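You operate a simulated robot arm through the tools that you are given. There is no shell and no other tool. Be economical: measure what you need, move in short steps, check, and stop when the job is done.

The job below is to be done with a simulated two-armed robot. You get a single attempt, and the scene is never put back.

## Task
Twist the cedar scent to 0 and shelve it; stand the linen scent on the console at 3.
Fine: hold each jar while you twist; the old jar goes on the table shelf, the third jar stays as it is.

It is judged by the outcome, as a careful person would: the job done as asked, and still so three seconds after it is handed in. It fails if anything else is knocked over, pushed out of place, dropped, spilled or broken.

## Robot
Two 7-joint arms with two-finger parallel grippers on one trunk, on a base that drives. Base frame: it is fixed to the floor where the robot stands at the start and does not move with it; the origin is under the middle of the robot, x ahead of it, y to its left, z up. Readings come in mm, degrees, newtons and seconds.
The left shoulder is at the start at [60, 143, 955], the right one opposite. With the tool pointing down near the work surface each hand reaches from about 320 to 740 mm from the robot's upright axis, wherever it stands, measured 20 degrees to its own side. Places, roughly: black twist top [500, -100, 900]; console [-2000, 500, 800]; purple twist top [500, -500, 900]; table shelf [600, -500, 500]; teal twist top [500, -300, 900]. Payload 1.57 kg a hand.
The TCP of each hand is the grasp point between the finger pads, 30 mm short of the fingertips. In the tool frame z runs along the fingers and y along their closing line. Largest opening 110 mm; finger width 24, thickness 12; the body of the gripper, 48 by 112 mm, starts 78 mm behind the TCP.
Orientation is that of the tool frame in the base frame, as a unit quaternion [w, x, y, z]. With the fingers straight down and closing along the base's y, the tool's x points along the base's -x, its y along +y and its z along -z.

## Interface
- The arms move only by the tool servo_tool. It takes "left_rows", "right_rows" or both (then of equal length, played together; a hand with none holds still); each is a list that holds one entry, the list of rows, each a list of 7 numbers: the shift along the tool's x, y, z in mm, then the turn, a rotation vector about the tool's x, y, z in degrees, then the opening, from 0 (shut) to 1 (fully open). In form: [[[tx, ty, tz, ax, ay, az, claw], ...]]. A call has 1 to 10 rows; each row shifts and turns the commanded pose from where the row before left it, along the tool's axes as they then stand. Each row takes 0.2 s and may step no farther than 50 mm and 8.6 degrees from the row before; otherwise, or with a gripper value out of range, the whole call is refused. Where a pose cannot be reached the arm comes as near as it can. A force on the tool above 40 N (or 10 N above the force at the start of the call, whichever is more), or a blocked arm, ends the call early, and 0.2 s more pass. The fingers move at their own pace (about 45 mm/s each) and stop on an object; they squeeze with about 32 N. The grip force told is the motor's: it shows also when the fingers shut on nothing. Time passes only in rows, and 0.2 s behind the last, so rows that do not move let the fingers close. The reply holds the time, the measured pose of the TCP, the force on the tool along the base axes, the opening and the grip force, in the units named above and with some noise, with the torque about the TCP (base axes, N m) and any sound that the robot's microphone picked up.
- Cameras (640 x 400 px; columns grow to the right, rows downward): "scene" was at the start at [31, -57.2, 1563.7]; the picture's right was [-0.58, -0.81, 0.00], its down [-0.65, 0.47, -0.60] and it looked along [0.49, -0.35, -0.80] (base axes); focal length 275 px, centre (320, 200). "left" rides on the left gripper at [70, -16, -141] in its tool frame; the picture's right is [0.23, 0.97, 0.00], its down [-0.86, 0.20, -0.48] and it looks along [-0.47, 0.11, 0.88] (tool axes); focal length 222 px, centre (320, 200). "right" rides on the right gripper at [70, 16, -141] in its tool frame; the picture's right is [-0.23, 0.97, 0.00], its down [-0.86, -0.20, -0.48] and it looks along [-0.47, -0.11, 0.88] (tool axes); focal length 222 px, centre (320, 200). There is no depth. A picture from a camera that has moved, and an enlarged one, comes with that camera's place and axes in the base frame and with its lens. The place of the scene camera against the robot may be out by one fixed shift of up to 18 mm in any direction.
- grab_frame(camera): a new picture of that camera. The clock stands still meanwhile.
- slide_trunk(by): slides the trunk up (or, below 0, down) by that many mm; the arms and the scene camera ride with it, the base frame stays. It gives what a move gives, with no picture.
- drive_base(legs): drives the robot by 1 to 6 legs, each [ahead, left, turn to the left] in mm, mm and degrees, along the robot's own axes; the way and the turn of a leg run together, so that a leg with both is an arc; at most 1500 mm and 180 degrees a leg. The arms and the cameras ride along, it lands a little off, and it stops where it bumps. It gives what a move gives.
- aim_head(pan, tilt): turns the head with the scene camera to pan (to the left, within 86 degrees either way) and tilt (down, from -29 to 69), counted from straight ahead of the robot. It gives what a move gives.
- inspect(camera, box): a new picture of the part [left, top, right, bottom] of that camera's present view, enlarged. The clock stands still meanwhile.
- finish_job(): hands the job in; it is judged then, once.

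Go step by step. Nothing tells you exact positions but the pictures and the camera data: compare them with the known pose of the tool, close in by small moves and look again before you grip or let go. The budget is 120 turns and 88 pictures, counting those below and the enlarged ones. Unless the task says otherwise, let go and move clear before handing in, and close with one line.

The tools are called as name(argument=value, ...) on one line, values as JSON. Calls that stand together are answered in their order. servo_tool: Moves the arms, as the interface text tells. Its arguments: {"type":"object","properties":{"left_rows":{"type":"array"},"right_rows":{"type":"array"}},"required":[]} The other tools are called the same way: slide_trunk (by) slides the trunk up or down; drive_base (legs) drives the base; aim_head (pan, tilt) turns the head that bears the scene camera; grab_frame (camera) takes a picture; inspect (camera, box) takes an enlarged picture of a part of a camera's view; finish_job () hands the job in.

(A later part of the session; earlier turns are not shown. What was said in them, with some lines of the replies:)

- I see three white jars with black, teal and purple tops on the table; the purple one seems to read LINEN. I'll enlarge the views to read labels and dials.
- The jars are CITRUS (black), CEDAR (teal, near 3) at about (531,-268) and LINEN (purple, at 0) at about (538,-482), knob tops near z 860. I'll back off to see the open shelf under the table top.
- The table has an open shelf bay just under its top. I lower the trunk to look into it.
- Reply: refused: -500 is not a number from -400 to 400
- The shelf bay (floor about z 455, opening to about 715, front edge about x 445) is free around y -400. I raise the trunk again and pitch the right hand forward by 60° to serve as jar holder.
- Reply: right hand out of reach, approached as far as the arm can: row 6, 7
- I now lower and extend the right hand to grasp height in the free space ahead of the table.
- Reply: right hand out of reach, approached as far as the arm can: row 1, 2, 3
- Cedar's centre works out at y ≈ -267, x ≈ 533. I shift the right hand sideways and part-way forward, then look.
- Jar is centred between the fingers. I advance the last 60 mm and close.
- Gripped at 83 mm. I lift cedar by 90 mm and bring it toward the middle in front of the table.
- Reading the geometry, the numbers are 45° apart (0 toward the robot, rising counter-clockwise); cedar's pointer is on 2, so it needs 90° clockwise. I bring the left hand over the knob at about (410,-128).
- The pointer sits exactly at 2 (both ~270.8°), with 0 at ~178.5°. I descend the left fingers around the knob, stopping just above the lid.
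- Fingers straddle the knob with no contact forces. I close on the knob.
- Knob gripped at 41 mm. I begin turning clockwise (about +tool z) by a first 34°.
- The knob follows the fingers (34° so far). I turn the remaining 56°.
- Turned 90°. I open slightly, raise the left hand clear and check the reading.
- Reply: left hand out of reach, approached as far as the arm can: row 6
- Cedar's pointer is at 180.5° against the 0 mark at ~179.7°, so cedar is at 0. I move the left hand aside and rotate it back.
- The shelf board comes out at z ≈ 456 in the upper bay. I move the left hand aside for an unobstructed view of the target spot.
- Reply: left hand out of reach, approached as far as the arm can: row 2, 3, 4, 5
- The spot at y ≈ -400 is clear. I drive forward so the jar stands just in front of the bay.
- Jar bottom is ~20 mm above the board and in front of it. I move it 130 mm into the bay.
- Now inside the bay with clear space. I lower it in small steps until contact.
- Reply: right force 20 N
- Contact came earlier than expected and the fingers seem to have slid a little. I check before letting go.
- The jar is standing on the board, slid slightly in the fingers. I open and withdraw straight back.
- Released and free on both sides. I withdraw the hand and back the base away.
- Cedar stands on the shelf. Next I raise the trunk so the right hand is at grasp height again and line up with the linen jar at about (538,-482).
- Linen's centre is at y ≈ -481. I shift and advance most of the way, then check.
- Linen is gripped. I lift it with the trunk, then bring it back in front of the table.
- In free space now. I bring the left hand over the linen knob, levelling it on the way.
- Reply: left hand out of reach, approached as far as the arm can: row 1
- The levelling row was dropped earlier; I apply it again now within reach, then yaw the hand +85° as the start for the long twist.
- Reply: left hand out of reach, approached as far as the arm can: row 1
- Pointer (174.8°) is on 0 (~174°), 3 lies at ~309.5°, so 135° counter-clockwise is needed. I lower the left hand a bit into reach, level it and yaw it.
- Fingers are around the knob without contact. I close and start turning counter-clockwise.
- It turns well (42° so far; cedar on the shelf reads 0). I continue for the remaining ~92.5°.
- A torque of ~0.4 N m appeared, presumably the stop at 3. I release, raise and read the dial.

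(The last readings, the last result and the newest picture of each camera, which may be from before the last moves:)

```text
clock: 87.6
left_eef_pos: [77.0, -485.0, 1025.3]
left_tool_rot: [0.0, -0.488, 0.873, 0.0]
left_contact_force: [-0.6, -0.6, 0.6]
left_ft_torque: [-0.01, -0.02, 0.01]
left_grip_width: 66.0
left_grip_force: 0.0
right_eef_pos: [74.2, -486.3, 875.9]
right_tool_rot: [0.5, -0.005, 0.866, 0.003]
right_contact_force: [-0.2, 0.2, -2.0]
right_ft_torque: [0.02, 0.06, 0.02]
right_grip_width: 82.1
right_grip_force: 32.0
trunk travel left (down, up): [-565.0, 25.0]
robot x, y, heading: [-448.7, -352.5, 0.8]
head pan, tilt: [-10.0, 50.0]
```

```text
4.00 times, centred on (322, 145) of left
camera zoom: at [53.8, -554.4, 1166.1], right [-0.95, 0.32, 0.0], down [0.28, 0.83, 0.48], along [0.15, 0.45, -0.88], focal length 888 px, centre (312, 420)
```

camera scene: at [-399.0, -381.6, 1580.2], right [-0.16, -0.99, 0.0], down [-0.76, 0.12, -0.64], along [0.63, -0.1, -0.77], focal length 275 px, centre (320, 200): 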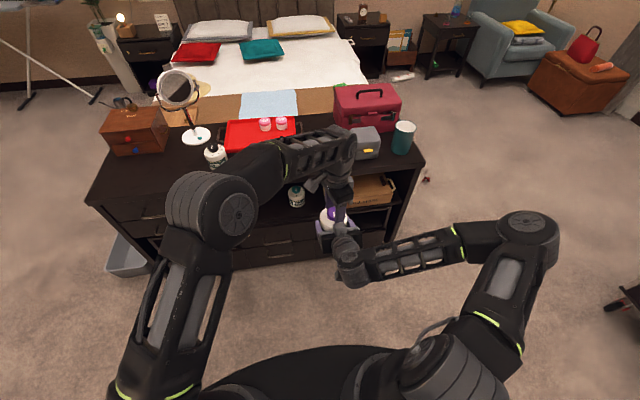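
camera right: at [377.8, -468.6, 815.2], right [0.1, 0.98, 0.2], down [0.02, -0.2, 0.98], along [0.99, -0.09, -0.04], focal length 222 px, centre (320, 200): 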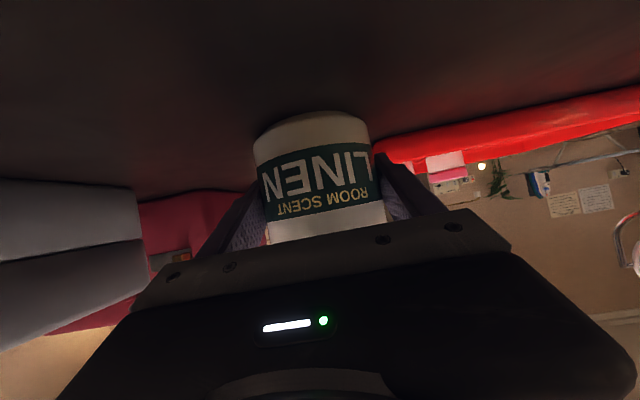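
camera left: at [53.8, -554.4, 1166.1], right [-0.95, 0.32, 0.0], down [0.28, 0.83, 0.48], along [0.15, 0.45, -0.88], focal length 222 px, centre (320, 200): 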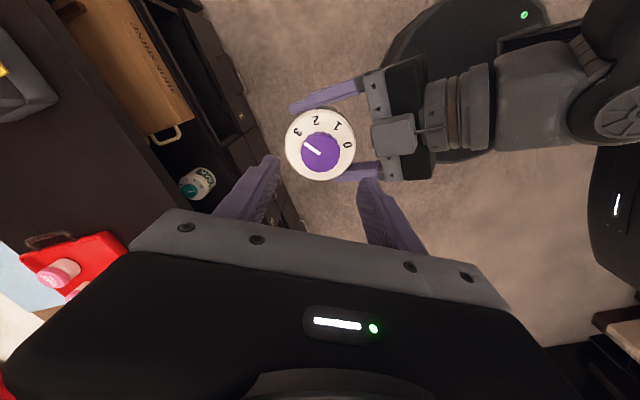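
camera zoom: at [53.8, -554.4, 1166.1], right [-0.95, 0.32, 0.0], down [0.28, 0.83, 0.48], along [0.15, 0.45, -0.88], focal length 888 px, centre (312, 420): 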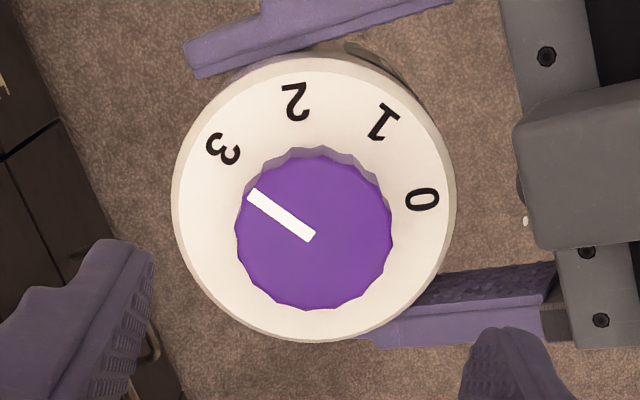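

The pointer (304.3°) is exactly on 3 (304.2°). I retract the left hand to the side and rotate it back.

servo_tool(left_rows=[[[-28.5, 17.5, 0, 0, 0, 0, 0.6], [-28.5, 17.5, 0, 0, 0, 0, 0.6], [-28.5, 17.5, 0, 0, 0, 0, 0.6], [0, 0, 0, 0, 0, 8.4, 1], [0, 0, 0, 0, 0, 8.4, 1], [0, 0, 0, 0, 0, 8.4, 1], [0, 0, 0, 0, 0, 8.4, 1], [0, 0, 0, 0, 0, 8.4, 1], [0, 0, 0, 0, 0, 8.4, 1], [0, 0, 0, 0, 0, 8.1, 1]]])

servo_tool(left_rows=[[[33, 10, -35, 0, 0, 0, 1], [33, 10, -35, 0, 0, 0, 1], [33, 10, -35, 0, 0, 0, 1], [0, 0, 0, 0, 0, 0, 1]]])

drive_base(legs=[[-150, 0, 0], [0, 0, 90]])

aim_head(pan=60, tilt=25)

grab_frame(camera="scene")

```text
clock: 89.8
left_eef_pos: [78.9, -386.8, 1024.8]
left_tool_rot: [0.0, 0.001, 1.0, 0.0]
left_contact_force: [-0.5, 0.0, -0.3]
left_ft_torque: [0.03, 0.03, -0.03]
left_grip_width: 110.2
left_grip_force: 0.1
right_eef_pos: [74.8, -485.2, 875.6]
right_tool_rot: [0.5, -0.005, 0.866, 0.003]
right_contact_force: [-0.1, 0.3, -1.4]
right_ft_torque: [-0.03, 0.02, 0.02]
right_grip_width: 82.2
right_grip_force: 32.0
trunk travel left (down, up): [-565.0, 25.0]
robot x, y, heading: [-447.7, -352.3, 0.6]
head pan, tilt: [-10.0, 50.0]
```

```text
clock: 90.8
left_eef_pos: [-21.7, -357.3, 1129.3]
left_tool_rot: [0.0, 0.001, 1.0, 0.001]
left_contact_force: [-0.6, 0.0, 0.0]
left_ft_torque: [-0.01, 0.03, 0.03]
left_grip_width: 110.2
left_grip_force: 0.1
right_eef_pos: [74.4, -487.2, 874.6]
right_tool_rot: [0.5, -0.005, 0.866, 0.003]
right_contact_force: [0.8, 0.0, -1.3]
right_ft_torque: [0.01, 0.01, -0.04]
right_grip_width: 82.1
right_grip_force: 32.0
trunk travel left (down, up): [-565.0, 25.0]
robot x, y, heading: [-444.2, -352.5, 0.9]
head pan, tilt: [-10.0, 50.0]
```

```text
clock: 96.0
left_eef_pos: [-597.3, 69.5, 1128.7]
left_tool_rot: [0.0, 0.71, -0.704, 0.0]
left_contact_force: [0.2, -0.2, -0.1]
left_ft_torque: [0.02, 0.0, -0.04]
left_grip_width: 109.9
left_grip_force: 0.0
right_eef_pos: [-470.0, 165.2, 875.2]
right_tool_rot: [-0.35, 0.619, -0.606, -0.357]
right_contact_force: [0.0, 0.2, -2.1]
right_ft_torque: [0.0, -0.02, -0.02]
right_grip_width: 82.2
right_grip_force: 32.1
trunk travel left (down, up): [-565.0, 25.0]
robot x, y, heading: [-597.5, -358.4, 91.6]
head pan, tilt: [-10.0, 50.0]
```

```text
clock: 97.4
left_eef_pos: [-598.1, 68.9, 1129.7]
left_tool_rot: [-0.001, 0.71, -0.704, 0.001]
left_contact_force: [-0.2, -0.6, -1.4]
left_ft_torque: [-0.01, 0.03, 0.04]
left_grip_width: 110.1
left_grip_force: 0.0
right_eef_pos: [-469.1, 165.4, 876.4]
right_tool_rot: [-0.351, 0.618, -0.606, -0.357]
right_contact_force: [0.9, -0.5, -2.1]
right_ft_torque: [-0.05, 0.04, 0.0]
right_grip_width: 82.2
right_grip_force: 32.3
trunk travel left (down, up): [-565.0, 25.0]
robot x, y, heading: [-593.6, -353.5, 91.6]
head pan, tilt: [60.0, 25.0]
```

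```text
31 pictures are left
camera scene: at [-675.4, -355.9, 1617.6], right [0.48, 0.88, 0.0], down [0.37, -0.2, -0.91], along [-0.79, 0.44, -0.42], focal length 275 px, centre (320, 200)
```

scene: 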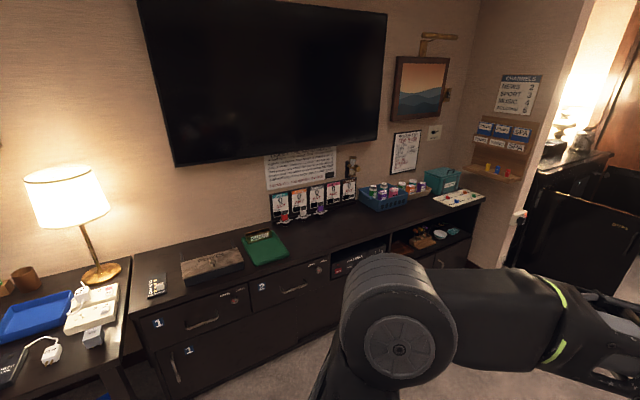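

The console with the TV above is to the left. I zoom in on the area around (-2000, 500).

inspect(camera="scene", box=[230, 120, 490, 282])

```text
2.46 times, centred on (360, 201) of scene
camera zoom: at [-675.4, -355.9, 1617.6], right [0.48, 0.88, 0.0], down [0.37, -0.2, -0.91], along [-0.79, 0.44, -0.42], focal length 677 px, centre (222, 198)
```

zoom: 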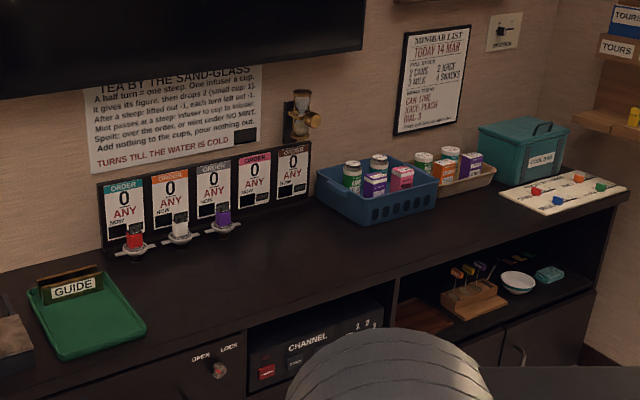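

Front edge of the console is at x ≈ -1720 with free room around y ≈ 480. I turn to face it and drive up in stages.

drive_base(legs=[[0, 0, 88.4], [0, -700, 0], [350, 0, 0]])

aim_head(pan=-10, tilt=40)

grab_frame(camera="scene")

grab_frame(camera="right")

```text
clock: 106.9
left_eef_pos: [-1370.2, 353.4, 1128.9]
left_tool_rot: [0.0, 1.0, -0.01, 0.0]
left_contact_force: [0.0, -0.2, -0.4]
left_ft_torque: [-0.03, -0.05, 0.0]
left_grip_width: 109.8
left_grip_force: 0.0
right_eef_pos: [-1462.4, 483.8, 875.0]
right_tool_rot: [-0.002, 0.866, -0.003, -0.5]
right_contact_force: [0.1, 0.1, -1.8]
right_ft_torque: [-0.01, 0.0, 0.01]
right_grip_width: 82.0
right_grip_force: 31.6
trunk travel left (down, up): [-565.0, 25.0]
robot x, y, heading: [-943.6, 343.2, 179.6]
head pan, tilt: [60.0, 25.0]
```

```text
clock: 108.3
left_eef_pos: [-1369.3, 353.0, 1129.4]
left_tool_rot: [0.0, 1.0, -0.01, 0.0]
left_contact_force: [-0.8, 0.2, 0.6]
left_ft_torque: [0.03, 0.01, 0.03]
left_grip_width: 110.0
left_grip_force: 0.1
right_eef_pos: [-1462.1, 484.5, 876.0]
right_tool_rot: [-0.002, 0.866, -0.003, -0.5]
right_contact_force: [0.9, -0.3, -2.3]
right_ft_torque: [-0.01, 0.0, 0.0]
right_grip_width: 82.1
right_grip_force: 32.2
trunk travel left (down, up): [-565.0, 25.0]
robot x, y, heading: [-947.3, 343.9, 179.4]
head pan, tilt: [-10.0, 40.0]
```

```text
29 pictures are left
camera scene: at [-997.5, 342.5, 1594.3], right [0.18, 0.98, 0.0], down [0.63, -0.12, -0.77], along [-0.75, 0.14, -0.64], focal length 275 px, centre (320, 200)
```

scene: 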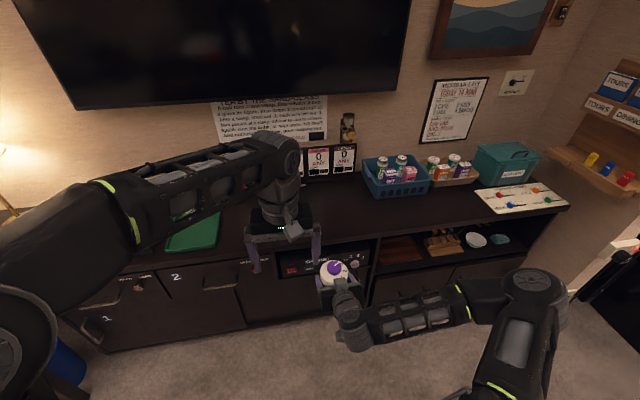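

```text
28 pictures are left
camera right: at [-1304.7, 465.8, 885.8], right [-0.12, -0.97, 0.2], down [-0.01, 0.2, 0.98], along [-0.99, 0.12, -0.04], focal length 222 px, centre (320, 200)
```

right: 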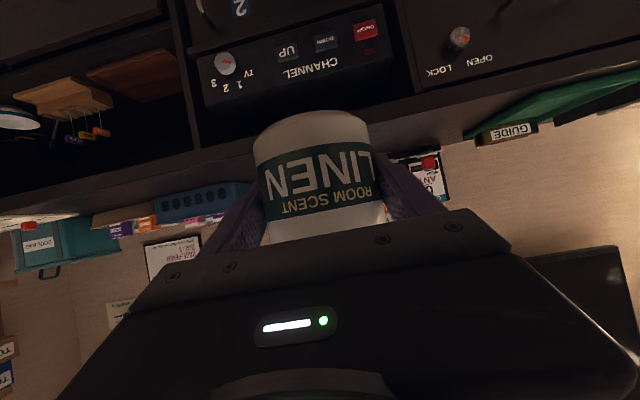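

inspect(camera="right", box=[120, 60, 560, 250])

inspect(camera="scene", box=[230, 130, 470, 280])

```text
1.45 times, centred on (340, 155) of right
camera zoom: at [-1304.7, 465.8, 885.8], right [-0.12, -0.97, 0.2], down [-0.01, 0.2, 0.98], along [-0.99, 0.12, -0.04], focal length 323 px, centre (291, 266)
```

zoom: 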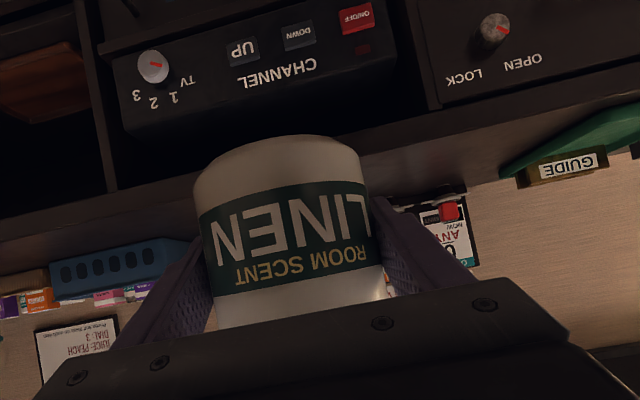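

```text
2.67 times, centred on (350, 205) of scene
camera zoom: at [-997.5, 342.5, 1594.3], right [0.18, 0.98, 0.0], down [0.63, -0.12, -0.77], along [-0.75, 0.14, -0.64], focal length 734 px, centre (240, 187)
```

zoom: 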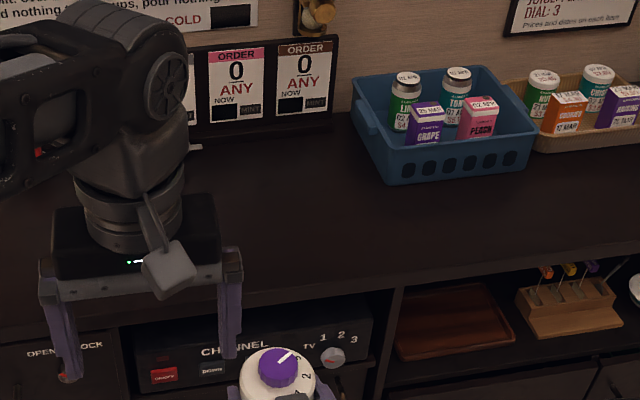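

Console top is at about z 760 with clear room in front of the cards. I drive up and extend the jar over the console, still ~65 mm high.

drive_base(legs=[[225, 0, 0]])

servo_tool(right_rows=[[[-15, 0, 26, 0, 0, 0, 0.3], [-15, 0, 26, 0, 0, 0, 0.3], [-15, 0, 26, 0, 0, 0, 0.3], [-15, 0, 26, 0, 0, 0, 0.3], [0, 0, 0, 0, 0, 0, 0.3]]])

grab_frame(camera="right")

grab_frame(camera="scene")

```text
clock: 110.0
left_eef_pos: [-1596.4, 353.8, 1128.5]
left_tool_rot: [0.0, 1.0, -0.009, 0.0]
left_contact_force: [-0.9, 0.2, 0.8]
left_ft_torque: [0.02, -0.02, 0.03]
left_grip_width: 110.1
left_grip_force: 0.0
right_eef_pos: [-1689.7, 485.2, 874.7]
right_tool_rot: [-0.001, 0.866, -0.002, -0.499]
right_contact_force: [-1.0, -0.5, -1.5]
right_ft_torque: [0.0, -0.01, 0.02]
right_grip_width: 82.1
right_grip_force: 32.2
trunk travel left (down, up): [-565.0, 25.0]
robot x, y, heading: [-1170.7, 342.6, 179.7]
head pan, tilt: [-10.0, 40.0]
```

```text
clock: 111.2
left_eef_pos: [-1595.9, 353.4, 1128.0]
left_tool_rot: [0.0, 1.0, -0.009, 0.0]
left_contact_force: [-0.8, 0.1, 0.0]
left_ft_torque: [-0.03, 0.02, 0.01]
left_grip_width: 109.7
left_grip_force: 0.1
right_eef_pos: [-1809.0, 486.6, 876.7]
right_tool_rot: [-0.001, 0.867, -0.002, -0.499]
right_contact_force: [-0.1, -0.3, -2.1]
right_ft_torque: [-0.03, 0.01, 0.02]
right_grip_width: 82.2
right_grip_force: 31.8
trunk travel left (down, up): [-565.0, 25.0]
robot x, y, heading: [-1172.4, 342.3, 179.7]
head pan, tilt: [-10.0, 40.0]
```

```text
25 pictures are left
camera right: at [-1651.6, 468.7, 885.8], right [-0.12, -0.97, 0.2], down [-0.01, 0.2, 0.98], along [-0.99, 0.11, -0.04], focal length 222 px, centre (320, 200)
```

right: 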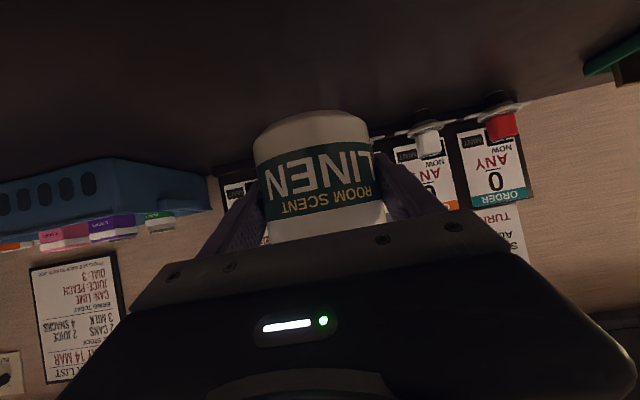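

```text
24 pictures are left
camera scene: at [-1223.3, 343.9, 1594.3], right [0.18, 0.98, 0.0], down [0.63, -0.12, -0.77], along [-0.75, 0.14, -0.64], focal length 275 px, centre (320, 200)
```

scene: 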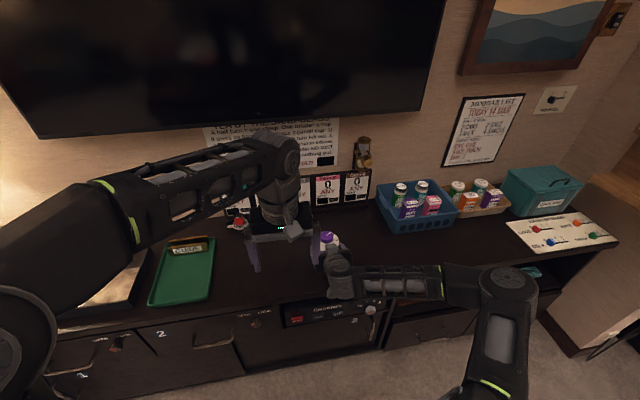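

The jar is over a free area. I lower most of the way, then feel for the surface in small steps.

servo_tool(right_rows=[[[22, 0, 12.5, 0, 0, 0, 0.3], [22, 0, 12.5, 0, 0, 0, 0.3], [0, 0, 0, 0, 0, 0, 0.3]]])

inspect(camera="right", box=[160, 60, 480, 250])

servo_tool(right_rows=[[[3.5, 0, 2, 0, 0, 0, 0.3], [2.6, 0, 1.5, 0, 0, 0, 0.3], [0, 0, 0, 0, 0, 0, 0.3]]])

```text
clock: 112.0
left_eef_pos: [-1595.9, 352.5, 1127.3]
left_tool_rot: [0.0, 1.0, -0.01, 0.0]
left_contact_force: [-0.5, 0.6, 0.5]
left_ft_torque: [0.03, -0.01, -0.03]
left_grip_width: 110.0
left_grip_force: 0.0
right_eef_pos: [-1808.5, 485.7, 823.9]
right_tool_rot: [-0.001, 0.866, -0.002, -0.499]
right_contact_force: [-0.5, 0.6, -1.8]
right_ft_torque: [-0.01, -0.01, -0.01]
right_grip_width: 81.9
right_grip_force: 31.6
trunk travel left (down, up): [-565.0, 25.0]
robot x, y, heading: [-1170.8, 343.1, 179.4]
head pan, tilt: [-10.0, 40.0]
```

```text
2.00 times, centred on (320, 155) of right
camera zoom: at [-1651.4, 467.3, 834.5], right [-0.12, -0.97, 0.2], down [-0.01, 0.2, 0.98], along [-0.99, 0.11, -0.04], focal length 444 px, centre (320, 290)
```

zoom: 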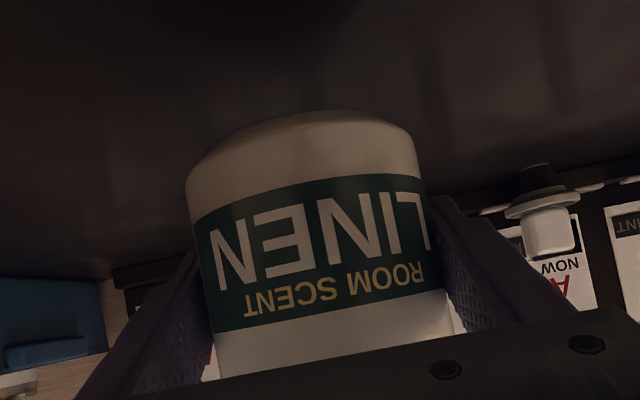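

```text
clock: 112.8
left_eef_pos: [-1595.5, 353.8, 1128.8]
left_tool_rot: [0.0, 1.0, -0.01, 0.0]
left_contact_force: [-0.2, 0.2, -0.1]
left_ft_torque: [0.01, -0.01, 0.02]
left_grip_width: 110.1
left_grip_force: 0.1
right_eef_pos: [-1808.1, 486.2, 816.6]
right_tool_rot: [-0.002, 0.866, -0.003, -0.5]
right_contact_force: [0.3, 0.6, -2.5]
right_ft_torque: [-0.01, 0.01, 0.01]
right_grip_width: 82.2
right_grip_force: 31.5
trunk travel left (down, up): [-565.0, 25.0]
robot x, y, heading: [-1174.1, 345.4, 179.8]
head pan, tilt: [-10.0, 40.0]
```

servo_tool(right_rows=[[[2.6, 0, 1.5, 0, 0, 0, 0.3], [1.7, 0, 1, 0, 0, 0, 0.3], [0, 0, 0, 0, 0, 0, 0.3]]])

servo_tool(right_rows=[[[1.3, 0, 0.75, 0, 0, 0, 0.3], [1.3, 0, 0.75, 0, 0, 0, 0.3], [0, 0, 0, 0, 0, 0, 0.3]]])

```text
clock: 113.6
left_eef_pos: [-1595.3, 353.2, 1128.9]
left_tool_rot: [-0.001, 1.0, -0.009, -0.001]
left_contact_force: [-0.1, 0.1, 0.2]
left_ft_torque: [0.0, -0.01, 0.01]
left_grip_width: 110.0
left_grip_force: 0.0
right_eef_pos: [-1807.5, 485.6, 813.1]
right_tool_rot: [-0.001, 0.867, -0.002, -0.499]
right_contact_force: [0.8, 0.6, -1.7]
right_ft_torque: [0.0, -0.01, -0.01]
right_grip_width: 82.2
right_grip_force: 31.6
trunk travel left (down, up): [-565.0, 25.0]
robot x, y, heading: [-1168.5, 344.6, 179.7]
head pan, tilt: [-10.0, 40.0]
```

```text
clock: 114.4
left_eef_pos: [-1595.1, 354.1, 1129.3]
left_tool_rot: [0.0, 1.0, -0.01, 0.0]
left_contact_force: [0.4, 0.5, -0.1]
left_ft_torque: [-0.01, -0.03, -0.03]
left_grip_width: 110.1
left_grip_force: 0.0
right_eef_pos: [-1808.8, 486.2, 810.7]
right_tool_rot: [-0.002, 0.867, -0.002, -0.499]
right_contact_force: [0.7, 0.0, -1.5]
right_ft_torque: [0.01, -0.05, 0.01]
right_grip_width: 81.6
right_grip_force: 31.9
trunk travel left (down, up): [-565.0, 25.0]
robot x, y, heading: [-1170.8, 342.6, 179.6]
head pan, tilt: [-10.0, 40.0]
```

servo_tool(right_rows=[[[1.7, 0, 1, 0, 0, 0, 0.3], [1.3, 0, 0.75, 0, 0, 0, 0.3], [0, 0, 0, 0, 0, 0, 0.3]]])

```text
clock: 115.2
left_eef_pos: [-1595.5, 353.0, 1129.1]
left_tool_rot: [0.0, 1.0, -0.009, 0.0]
left_contact_force: [1.0, -0.4, 0.4]
left_ft_torque: [0.0, 0.0, 0.0]
left_grip_width: 110.0
left_grip_force: 0.1
right_eef_pos: [-1808.0, 486.0, 806.5]
right_tool_rot: [-0.001, 0.866, -0.002, -0.499]
right_contact_force: [-0.6, -0.2, -1.6]
right_ft_torque: [0.03, 0.0, 0.0]
right_grip_width: 82.0
right_grip_force: 32.4
trunk travel left (down, up): [-565.0, 25.0]
robot x, y, heading: [-1169.5, 348.9, 179.4]
head pan, tilt: [-10.0, 40.0]
```

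servo_tool(right_rows=[[[1.7, 0, 1, 0, 0, 0, 0.3], [0, 0, 0, 0, 0, 0, 0.3]]])

inspect(camera="right", box=[160, 60, 480, 250])

```text
clock: 115.8
left_eef_pos: [-1595.1, 352.6, 1127.9]
left_tool_rot: [0.001, 1.0, -0.01, 0.0]
left_contact_force: [0.3, 0.0, -0.1]
left_ft_torque: [0.01, -0.01, -0.01]
left_grip_width: 109.9
left_grip_force: 0.1
right_eef_pos: [-1806.5, 485.5, 803.4]
right_tool_rot: [-0.002, 0.867, -0.003, -0.499]
right_contact_force: [0.3, -0.3, -2.1]
right_ft_torque: [0.0, -0.04, 0.01]
right_grip_width: 82.2
right_grip_force: 31.9
trunk travel left (down, up): [-565.0, 25.0]
robot x, y, heading: [-1172.3, 344.2, 179.6]
head pan, tilt: [-10.0, 40.0]
```

```text
2.00 times, centred on (320, 155) of right
camera zoom: at [-1651.1, 467.4, 814.6], right [-0.12, -0.97, 0.2], down [-0.01, 0.2, 0.98], along [-0.99, 0.11, -0.04], focal length 444 px, centre (320, 290)
```

zoom: 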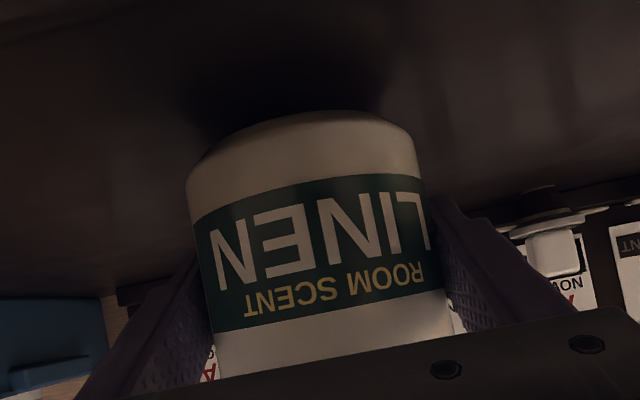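

The contact shadow is close under the jar; I keep feeling downward.

servo_tool(right_rows=[[[1.3, 0, 0.75, 0, 0, 0, 0.3], [1.3, 0, 0.75, 0, 0, 0, 0.3], [0, 0, 0, 0, 0, 0, 0.3]]])

servo_tool(right_rows=[[[1.3, 0, 0.75, 0, 0, 0, 0.3], [0, 0, 0, 0, 0, 0, 0.3]]])

servo_tool(right_rows=[[[1.3, 0, 0.75, 0, 0, 0, 0.3], [0, 0, 0, 0, 0, 0, 0.3]]])

```text
clock: 116.6
left_eef_pos: [-1594.0, 353.6, 1128.4]
left_tool_rot: [0.0, 1.0, -0.01, 0.0]
left_contact_force: [-0.3, -0.1, 0.6]
left_ft_torque: [0.0, -0.04, -0.02]
left_grip_width: 109.9
left_grip_force: 0.0
right_eef_pos: [-1807.8, 485.3, 800.7]
right_tool_rot: [-0.002, 0.867, -0.003, -0.499]
right_contact_force: [-0.1, -0.5, -2.8]
right_ft_torque: [0.01, -0.04, -0.01]
right_grip_width: 82.1
right_grip_force: 32.2
trunk travel left (down, up): [-565.0, 25.0]
robot x, y, heading: [-1171.0, 340.5, 179.6]
head pan, tilt: [-10.0, 40.0]
```

```text
clock: 117.2
left_eef_pos: [-1595.4, 353.9, 1127.9]
left_tool_rot: [0.0, 1.0, -0.01, 0.001]
left_contact_force: [0.3, 0.0, 0.9]
left_ft_torque: [0.0, 0.02, -0.01]
left_grip_width: 110.2
left_grip_force: 0.1
right_eef_pos: [-1808.5, 484.7, 800.5]
right_tool_rot: [-0.002, 0.867, -0.003, -0.499]
right_contact_force: [-0.5, -1.3, -1.5]
right_ft_torque: [-0.02, 0.0, 0.0]
right_grip_width: 82.1
right_grip_force: 31.8
trunk travel left (down, up): [-565.0, 25.0]
robot x, y, heading: [-1170.5, 343.0, 179.9]
head pan, tilt: [-10.0, 40.0]
```

```text
clock: 117.8
left_eef_pos: [-1595.8, 353.5, 1128.0]
left_tool_rot: [-0.001, 1.0, -0.009, 0.0]
left_contact_force: [0.6, 0.4, 0.6]
left_ft_torque: [0.01, -0.01, 0.02]
left_grip_width: 110.0
left_grip_force: 0.1
right_eef_pos: [-1808.5, 485.8, 798.3]
right_tool_rot: [-0.001, 0.866, -0.003, -0.5]
right_contact_force: [-0.1, 0.0, -1.7]
right_ft_torque: [-0.01, -0.04, 0.0]
right_grip_width: 81.9
right_grip_force: 32.1
trunk travel left (down, up): [-565.0, 25.0]
robot x, y, heading: [-1169.1, 340.7, 179.5]
head pan, tilt: [-10.0, 40.0]
```

servo_tool(right_rows=[[[1.7, 0, 1, 0, 0, 0, 0.3], [0, 0, 0, 0, 0, 0, 0.3]]])

servo_tool(right_rows=[[[1.7, 0, 1, 0, 0, 0, 0.3], [0, 0, 0, 0, 0, 0, 0.3]]])

servo_tool(right_rows=[[[1.7, 0, 1, 0, 0, 0, 0.3], [0, 0, 0, 0, 0, 0, 0.3]]])

inspect(camera="right", box=[160, 60, 480, 250])

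```text
clock: 118.4
left_eef_pos: [-1595.4, 354.0, 1129.0]
left_tool_rot: [-0.001, 1.0, -0.009, 0.0]
left_contact_force: [-0.1, 0.0, -0.6]
left_ft_torque: [-0.01, 0.02, 0.01]
left_grip_width: 110.1
left_grip_force: 0.0
right_eef_pos: [-1808.0, 485.6, 795.3]
right_tool_rot: [-0.001, 0.866, -0.002, -0.499]
right_contact_force: [0.0, 1.2, -2.7]
right_ft_torque: [0.01, -0.03, -0.02]
right_grip_width: 82.1
right_grip_force: 31.7
trunk travel left (down, up): [-565.0, 25.0]
robot x, y, heading: [-1166.0, 345.5, 179.8]
head pan, tilt: [-10.0, 40.0]
```

```text
clock: 119.0
left_eef_pos: [-1595.2, 353.5, 1129.2]
left_tool_rot: [-0.001, 1.0, -0.009, 0.0]
left_contact_force: [0.7, -0.2, 0.0]
left_ft_torque: [-0.03, -0.01, -0.02]
left_grip_width: 110.1
left_grip_force: 0.1
right_eef_pos: [-1806.4, 486.2, 795.9]
right_tool_rot: [-0.001, 0.866, -0.002, -0.5]
right_contact_force: [0.8, -0.9, 4.6]
right_ft_torque: [0.07, -0.27, -0.03]
right_grip_width: 82.0
right_grip_force: 32.3
trunk travel left (down, up): [-565.0, 25.0]
robot x, y, heading: [-1171.3, 341.0, 179.9]
head pan, tilt: [-10.0, 40.0]
```

```text
clock: 119.6
left_eef_pos: [-1594.5, 353.1, 1129.9]
left_tool_rot: [-0.001, 1.0, -0.009, -0.001]
left_contact_force: [0.3, 0.8, -0.1]
left_ft_torque: [-0.01, 0.02, 0.03]
left_grip_width: 109.9
left_grip_force: 0.1
right_eef_pos: [-1808.0, 484.9, 795.7]
right_tool_rot: [0.0, 0.865, -0.002, -0.501]
right_contact_force: [-4.1, -1.8, 13.9]
right_ft_torque: [-0.09, -0.41, -0.03]
right_grip_width: 82.1
right_grip_force: 32.1
trunk travel left (down, up): [-565.0, 25.0]
robot x, y, heading: [-1171.2, 346.0, 179.7]
head pan, tilt: [-10.0, 40.0]
```

```text
2.00 times, centred on (320, 155) of right
camera zoom: at [-1650.3, 467.9, 805.2], right [-0.12, -0.97, 0.2], down [-0.01, 0.2, 0.98], along [-0.99, 0.11, -0.03], focal length 444 px, centre (320, 290)
```

zoom: 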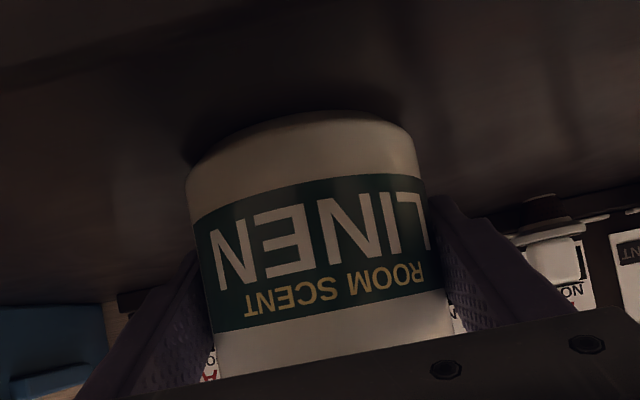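

Contact felt: the jar rests on the console. I ease off a millimetre, open, and withdraw.

servo_tool(right_rows=[[[-1.3, 0, -0.75, 0, 0, 0, 0.3], [0, 0, 0, 0, 0, 0, 0.6], [0, 0, 0, 0, 0, 0, 1], [0, 0, 0, 0, 0, 0, 1], [0, 0, 0, 0, 0, 0, 1], [0, 0, 0, 0, 0, 0, 1]]])

grab_frame(camera="right")

```text
clock: 121.0
left_eef_pos: [-1594.6, 354.1, 1128.7]
left_tool_rot: [0.0, 1.0, -0.01, 0.0]
left_contact_force: [-0.1, 0.4, 0.9]
left_ft_torque: [0.0, 0.0, 0.03]
left_grip_width: 109.8
left_grip_force: 0.1
right_eef_pos: [-1807.4, 486.8, 794.5]
right_tool_rot: [0.0, 0.866, -0.002, -0.499]
right_contact_force: [-0.4, 0.6, -0.3]
right_ft_torque: [0.02, 0.0, -0.01]
right_grip_width: 110.1
right_grip_force: 0.0
trunk travel left (down, up): [-565.0, 25.0]
robot x, y, heading: [-1171.6, 342.7, 179.8]
head pan, tilt: [-10.0, 40.0]
```

```text
20 pictures are left
camera right: at [-1650.5, 468.3, 804.5], right [-0.12, -0.97, 0.2], down [-0.01, 0.2, 0.98], along [-0.99, 0.11, -0.04], focal length 222 px, centre (320, 200)
```

right: 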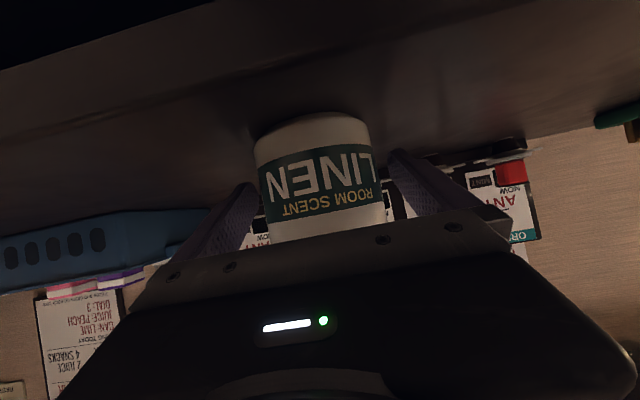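

servo_tool(right_rows=[[[10, 0, -17.3, 0, 0, 0, 1], [20, 0, -34.6, 0, 0, 0, 1], [20, 0, -34.6, 0, 0, 0, 1], [20, 0, -34.6, 0, 0, 0, 1], [0, 0, 0, 0, 0, 0, 1]]])

drive_base(legs=[[-200, 0, 0]])

inspect(camera="scene", box=[230, 130, 470, 280])

grab_frame(camera="scene")

```text
clock: 122.2
left_eef_pos: [-1596.5, 353.1, 1127.0]
left_tool_rot: [-0.002, 1.0, -0.009, 0.001]
left_contact_force: [0.0, 0.2, 0.3]
left_ft_torque: [0.02, -0.01, 0.01]
left_grip_width: 110.1
left_grip_force: 0.2
right_eef_pos: [-1668.4, 486.4, 792.6]
right_tool_rot: [-0.002, 0.866, -0.003, -0.499]
right_contact_force: [-0.4, -0.3, 0.0]
right_ft_torque: [-0.01, 0.0, 0.0]
right_grip_width: 110.1
right_grip_force: 0.1
trunk travel left (down, up): [-565.0, 25.0]
robot x, y, heading: [-1170.6, 344.4, 179.9]
head pan, tilt: [-10.0, 40.0]
```

```text
clock: 123.8
left_eef_pos: [-1389.2, 352.9, 1127.5]
left_tool_rot: [-0.001, 1.0, -0.012, -0.001]
left_contact_force: [1.0, 0.5, 0.1]
left_ft_torque: [0.0, 0.01, 0.0]
left_grip_width: 110.2
left_grip_force: 0.0
right_eef_pos: [-1463.6, 485.9, 792.7]
right_tool_rot: [-0.002, 0.866, -0.004, -0.5]
right_contact_force: [0.0, 0.1, 0.2]
right_ft_torque: [-0.04, 0.0, -0.03]
right_grip_width: 110.1
right_grip_force: 0.1
trunk travel left (down, up): [-565.0, 25.0]
robot x, y, heading: [-965.2, 337.0, 179.4]
head pan, tilt: [-10.0, 40.0]
```

```text
2.67 times, centred on (350, 205) of scene
camera zoom: at [-1017.6, 342.5, 1594.4], right [0.18, 0.98, 0.0], down [0.63, -0.12, -0.77], along [-0.75, 0.14, -0.64], focal length 734 px, centre (240, 187)
```

zoom: 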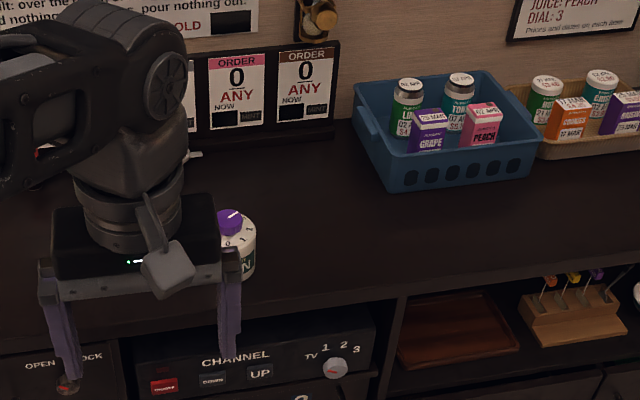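

```text
18 pictures are left
camera scene: at [-1017.6, 342.5, 1594.4], right [0.18, 0.98, 0.0], down [0.63, -0.12, -0.77], along [-0.75, 0.14, -0.64], focal length 275 px, centre (320, 200)
```

scene: 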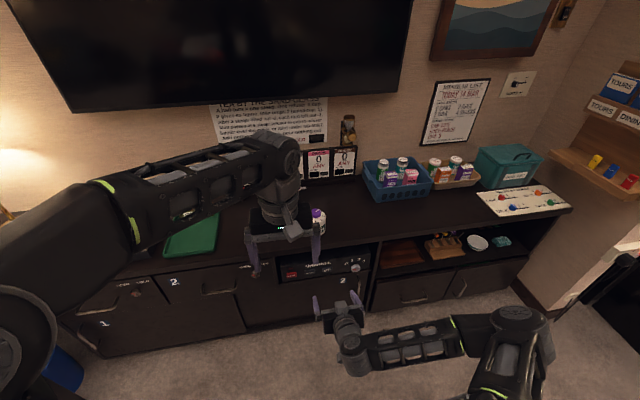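

The linen jar stands on the console; I shift sideways for one clear final look.

drive_base(legs=[[0, 250, 0]])

aim_head(pan=-25, tilt=42)

inspect(camera="scene", box=[240, 110, 480, 260])

```text
clock: 125.7
left_eef_pos: [-1392.8, 104.6, 1127.9]
left_tool_rot: [-0.001, 1.0, -0.012, 0.001]
left_contact_force: [-0.1, 0.2, 0.0]
left_ft_torque: [0.05, 0.01, -0.03]
left_grip_width: 110.1
left_grip_force: 0.1
right_eef_pos: [-1465.9, 238.9, 791.6]
right_tool_rot: [-0.003, 0.866, -0.004, -0.5]
right_contact_force: [-0.1, 0.6, 0.2]
right_ft_torque: [0.01, 0.01, -0.01]
right_grip_width: 110.1
right_grip_force: 0.0
trunk travel left (down, up): [-565.0, 25.0]
robot x, y, heading: [-968.1, 94.6, 179.2]
head pan, tilt: [-10.0, 40.0]
```

```text
clock: 126.4
left_eef_pos: [-1392.9, 106.5, 1128.2]
left_tool_rot: [-0.001, 1.0, -0.012, -0.001]
left_contact_force: [0.1, 0.3, -0.2]
left_ft_torque: [-0.01, -0.01, 0.03]
left_grip_width: 109.7
left_grip_force: 0.0
right_eef_pos: [-1466.3, 238.6, 792.1]
right_tool_rot: [-0.003, 0.866, -0.004, -0.5]
right_contact_force: [-0.7, -0.5, -0.1]
right_ft_torque: [-0.01, -0.01, 0.01]
right_grip_width: 110.1
right_grip_force: 0.0
trunk travel left (down, up): [-565.0, 25.0]
robot x, y, heading: [-967.8, 93.2, 179.6]
head pan, tilt: [-25.0, 42.0]
```

```text
2.67 times, centred on (360, 185) of scene
camera zoom: at [-1013.4, 114.8, 1591.4], right [0.43, 0.9, 0.0], down [0.6, -0.29, -0.74], along [-0.67, 0.32, -0.67], focal length 734 px, centre (213, 240)
```

zoom: 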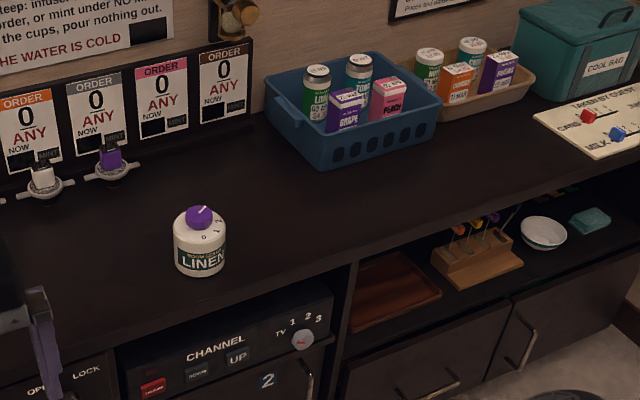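

The linen jar stands upright on the console with its pointer at 3. Cedar reads 0 on the table shelf, and both hands are clear, so I hand the job in.

finish_job()

```text
The job is handed in.
```

The cedar jar is twisted to 0 and on the table shelf, the linen jar stands on the console at 3, and I never touched the citrus jar.
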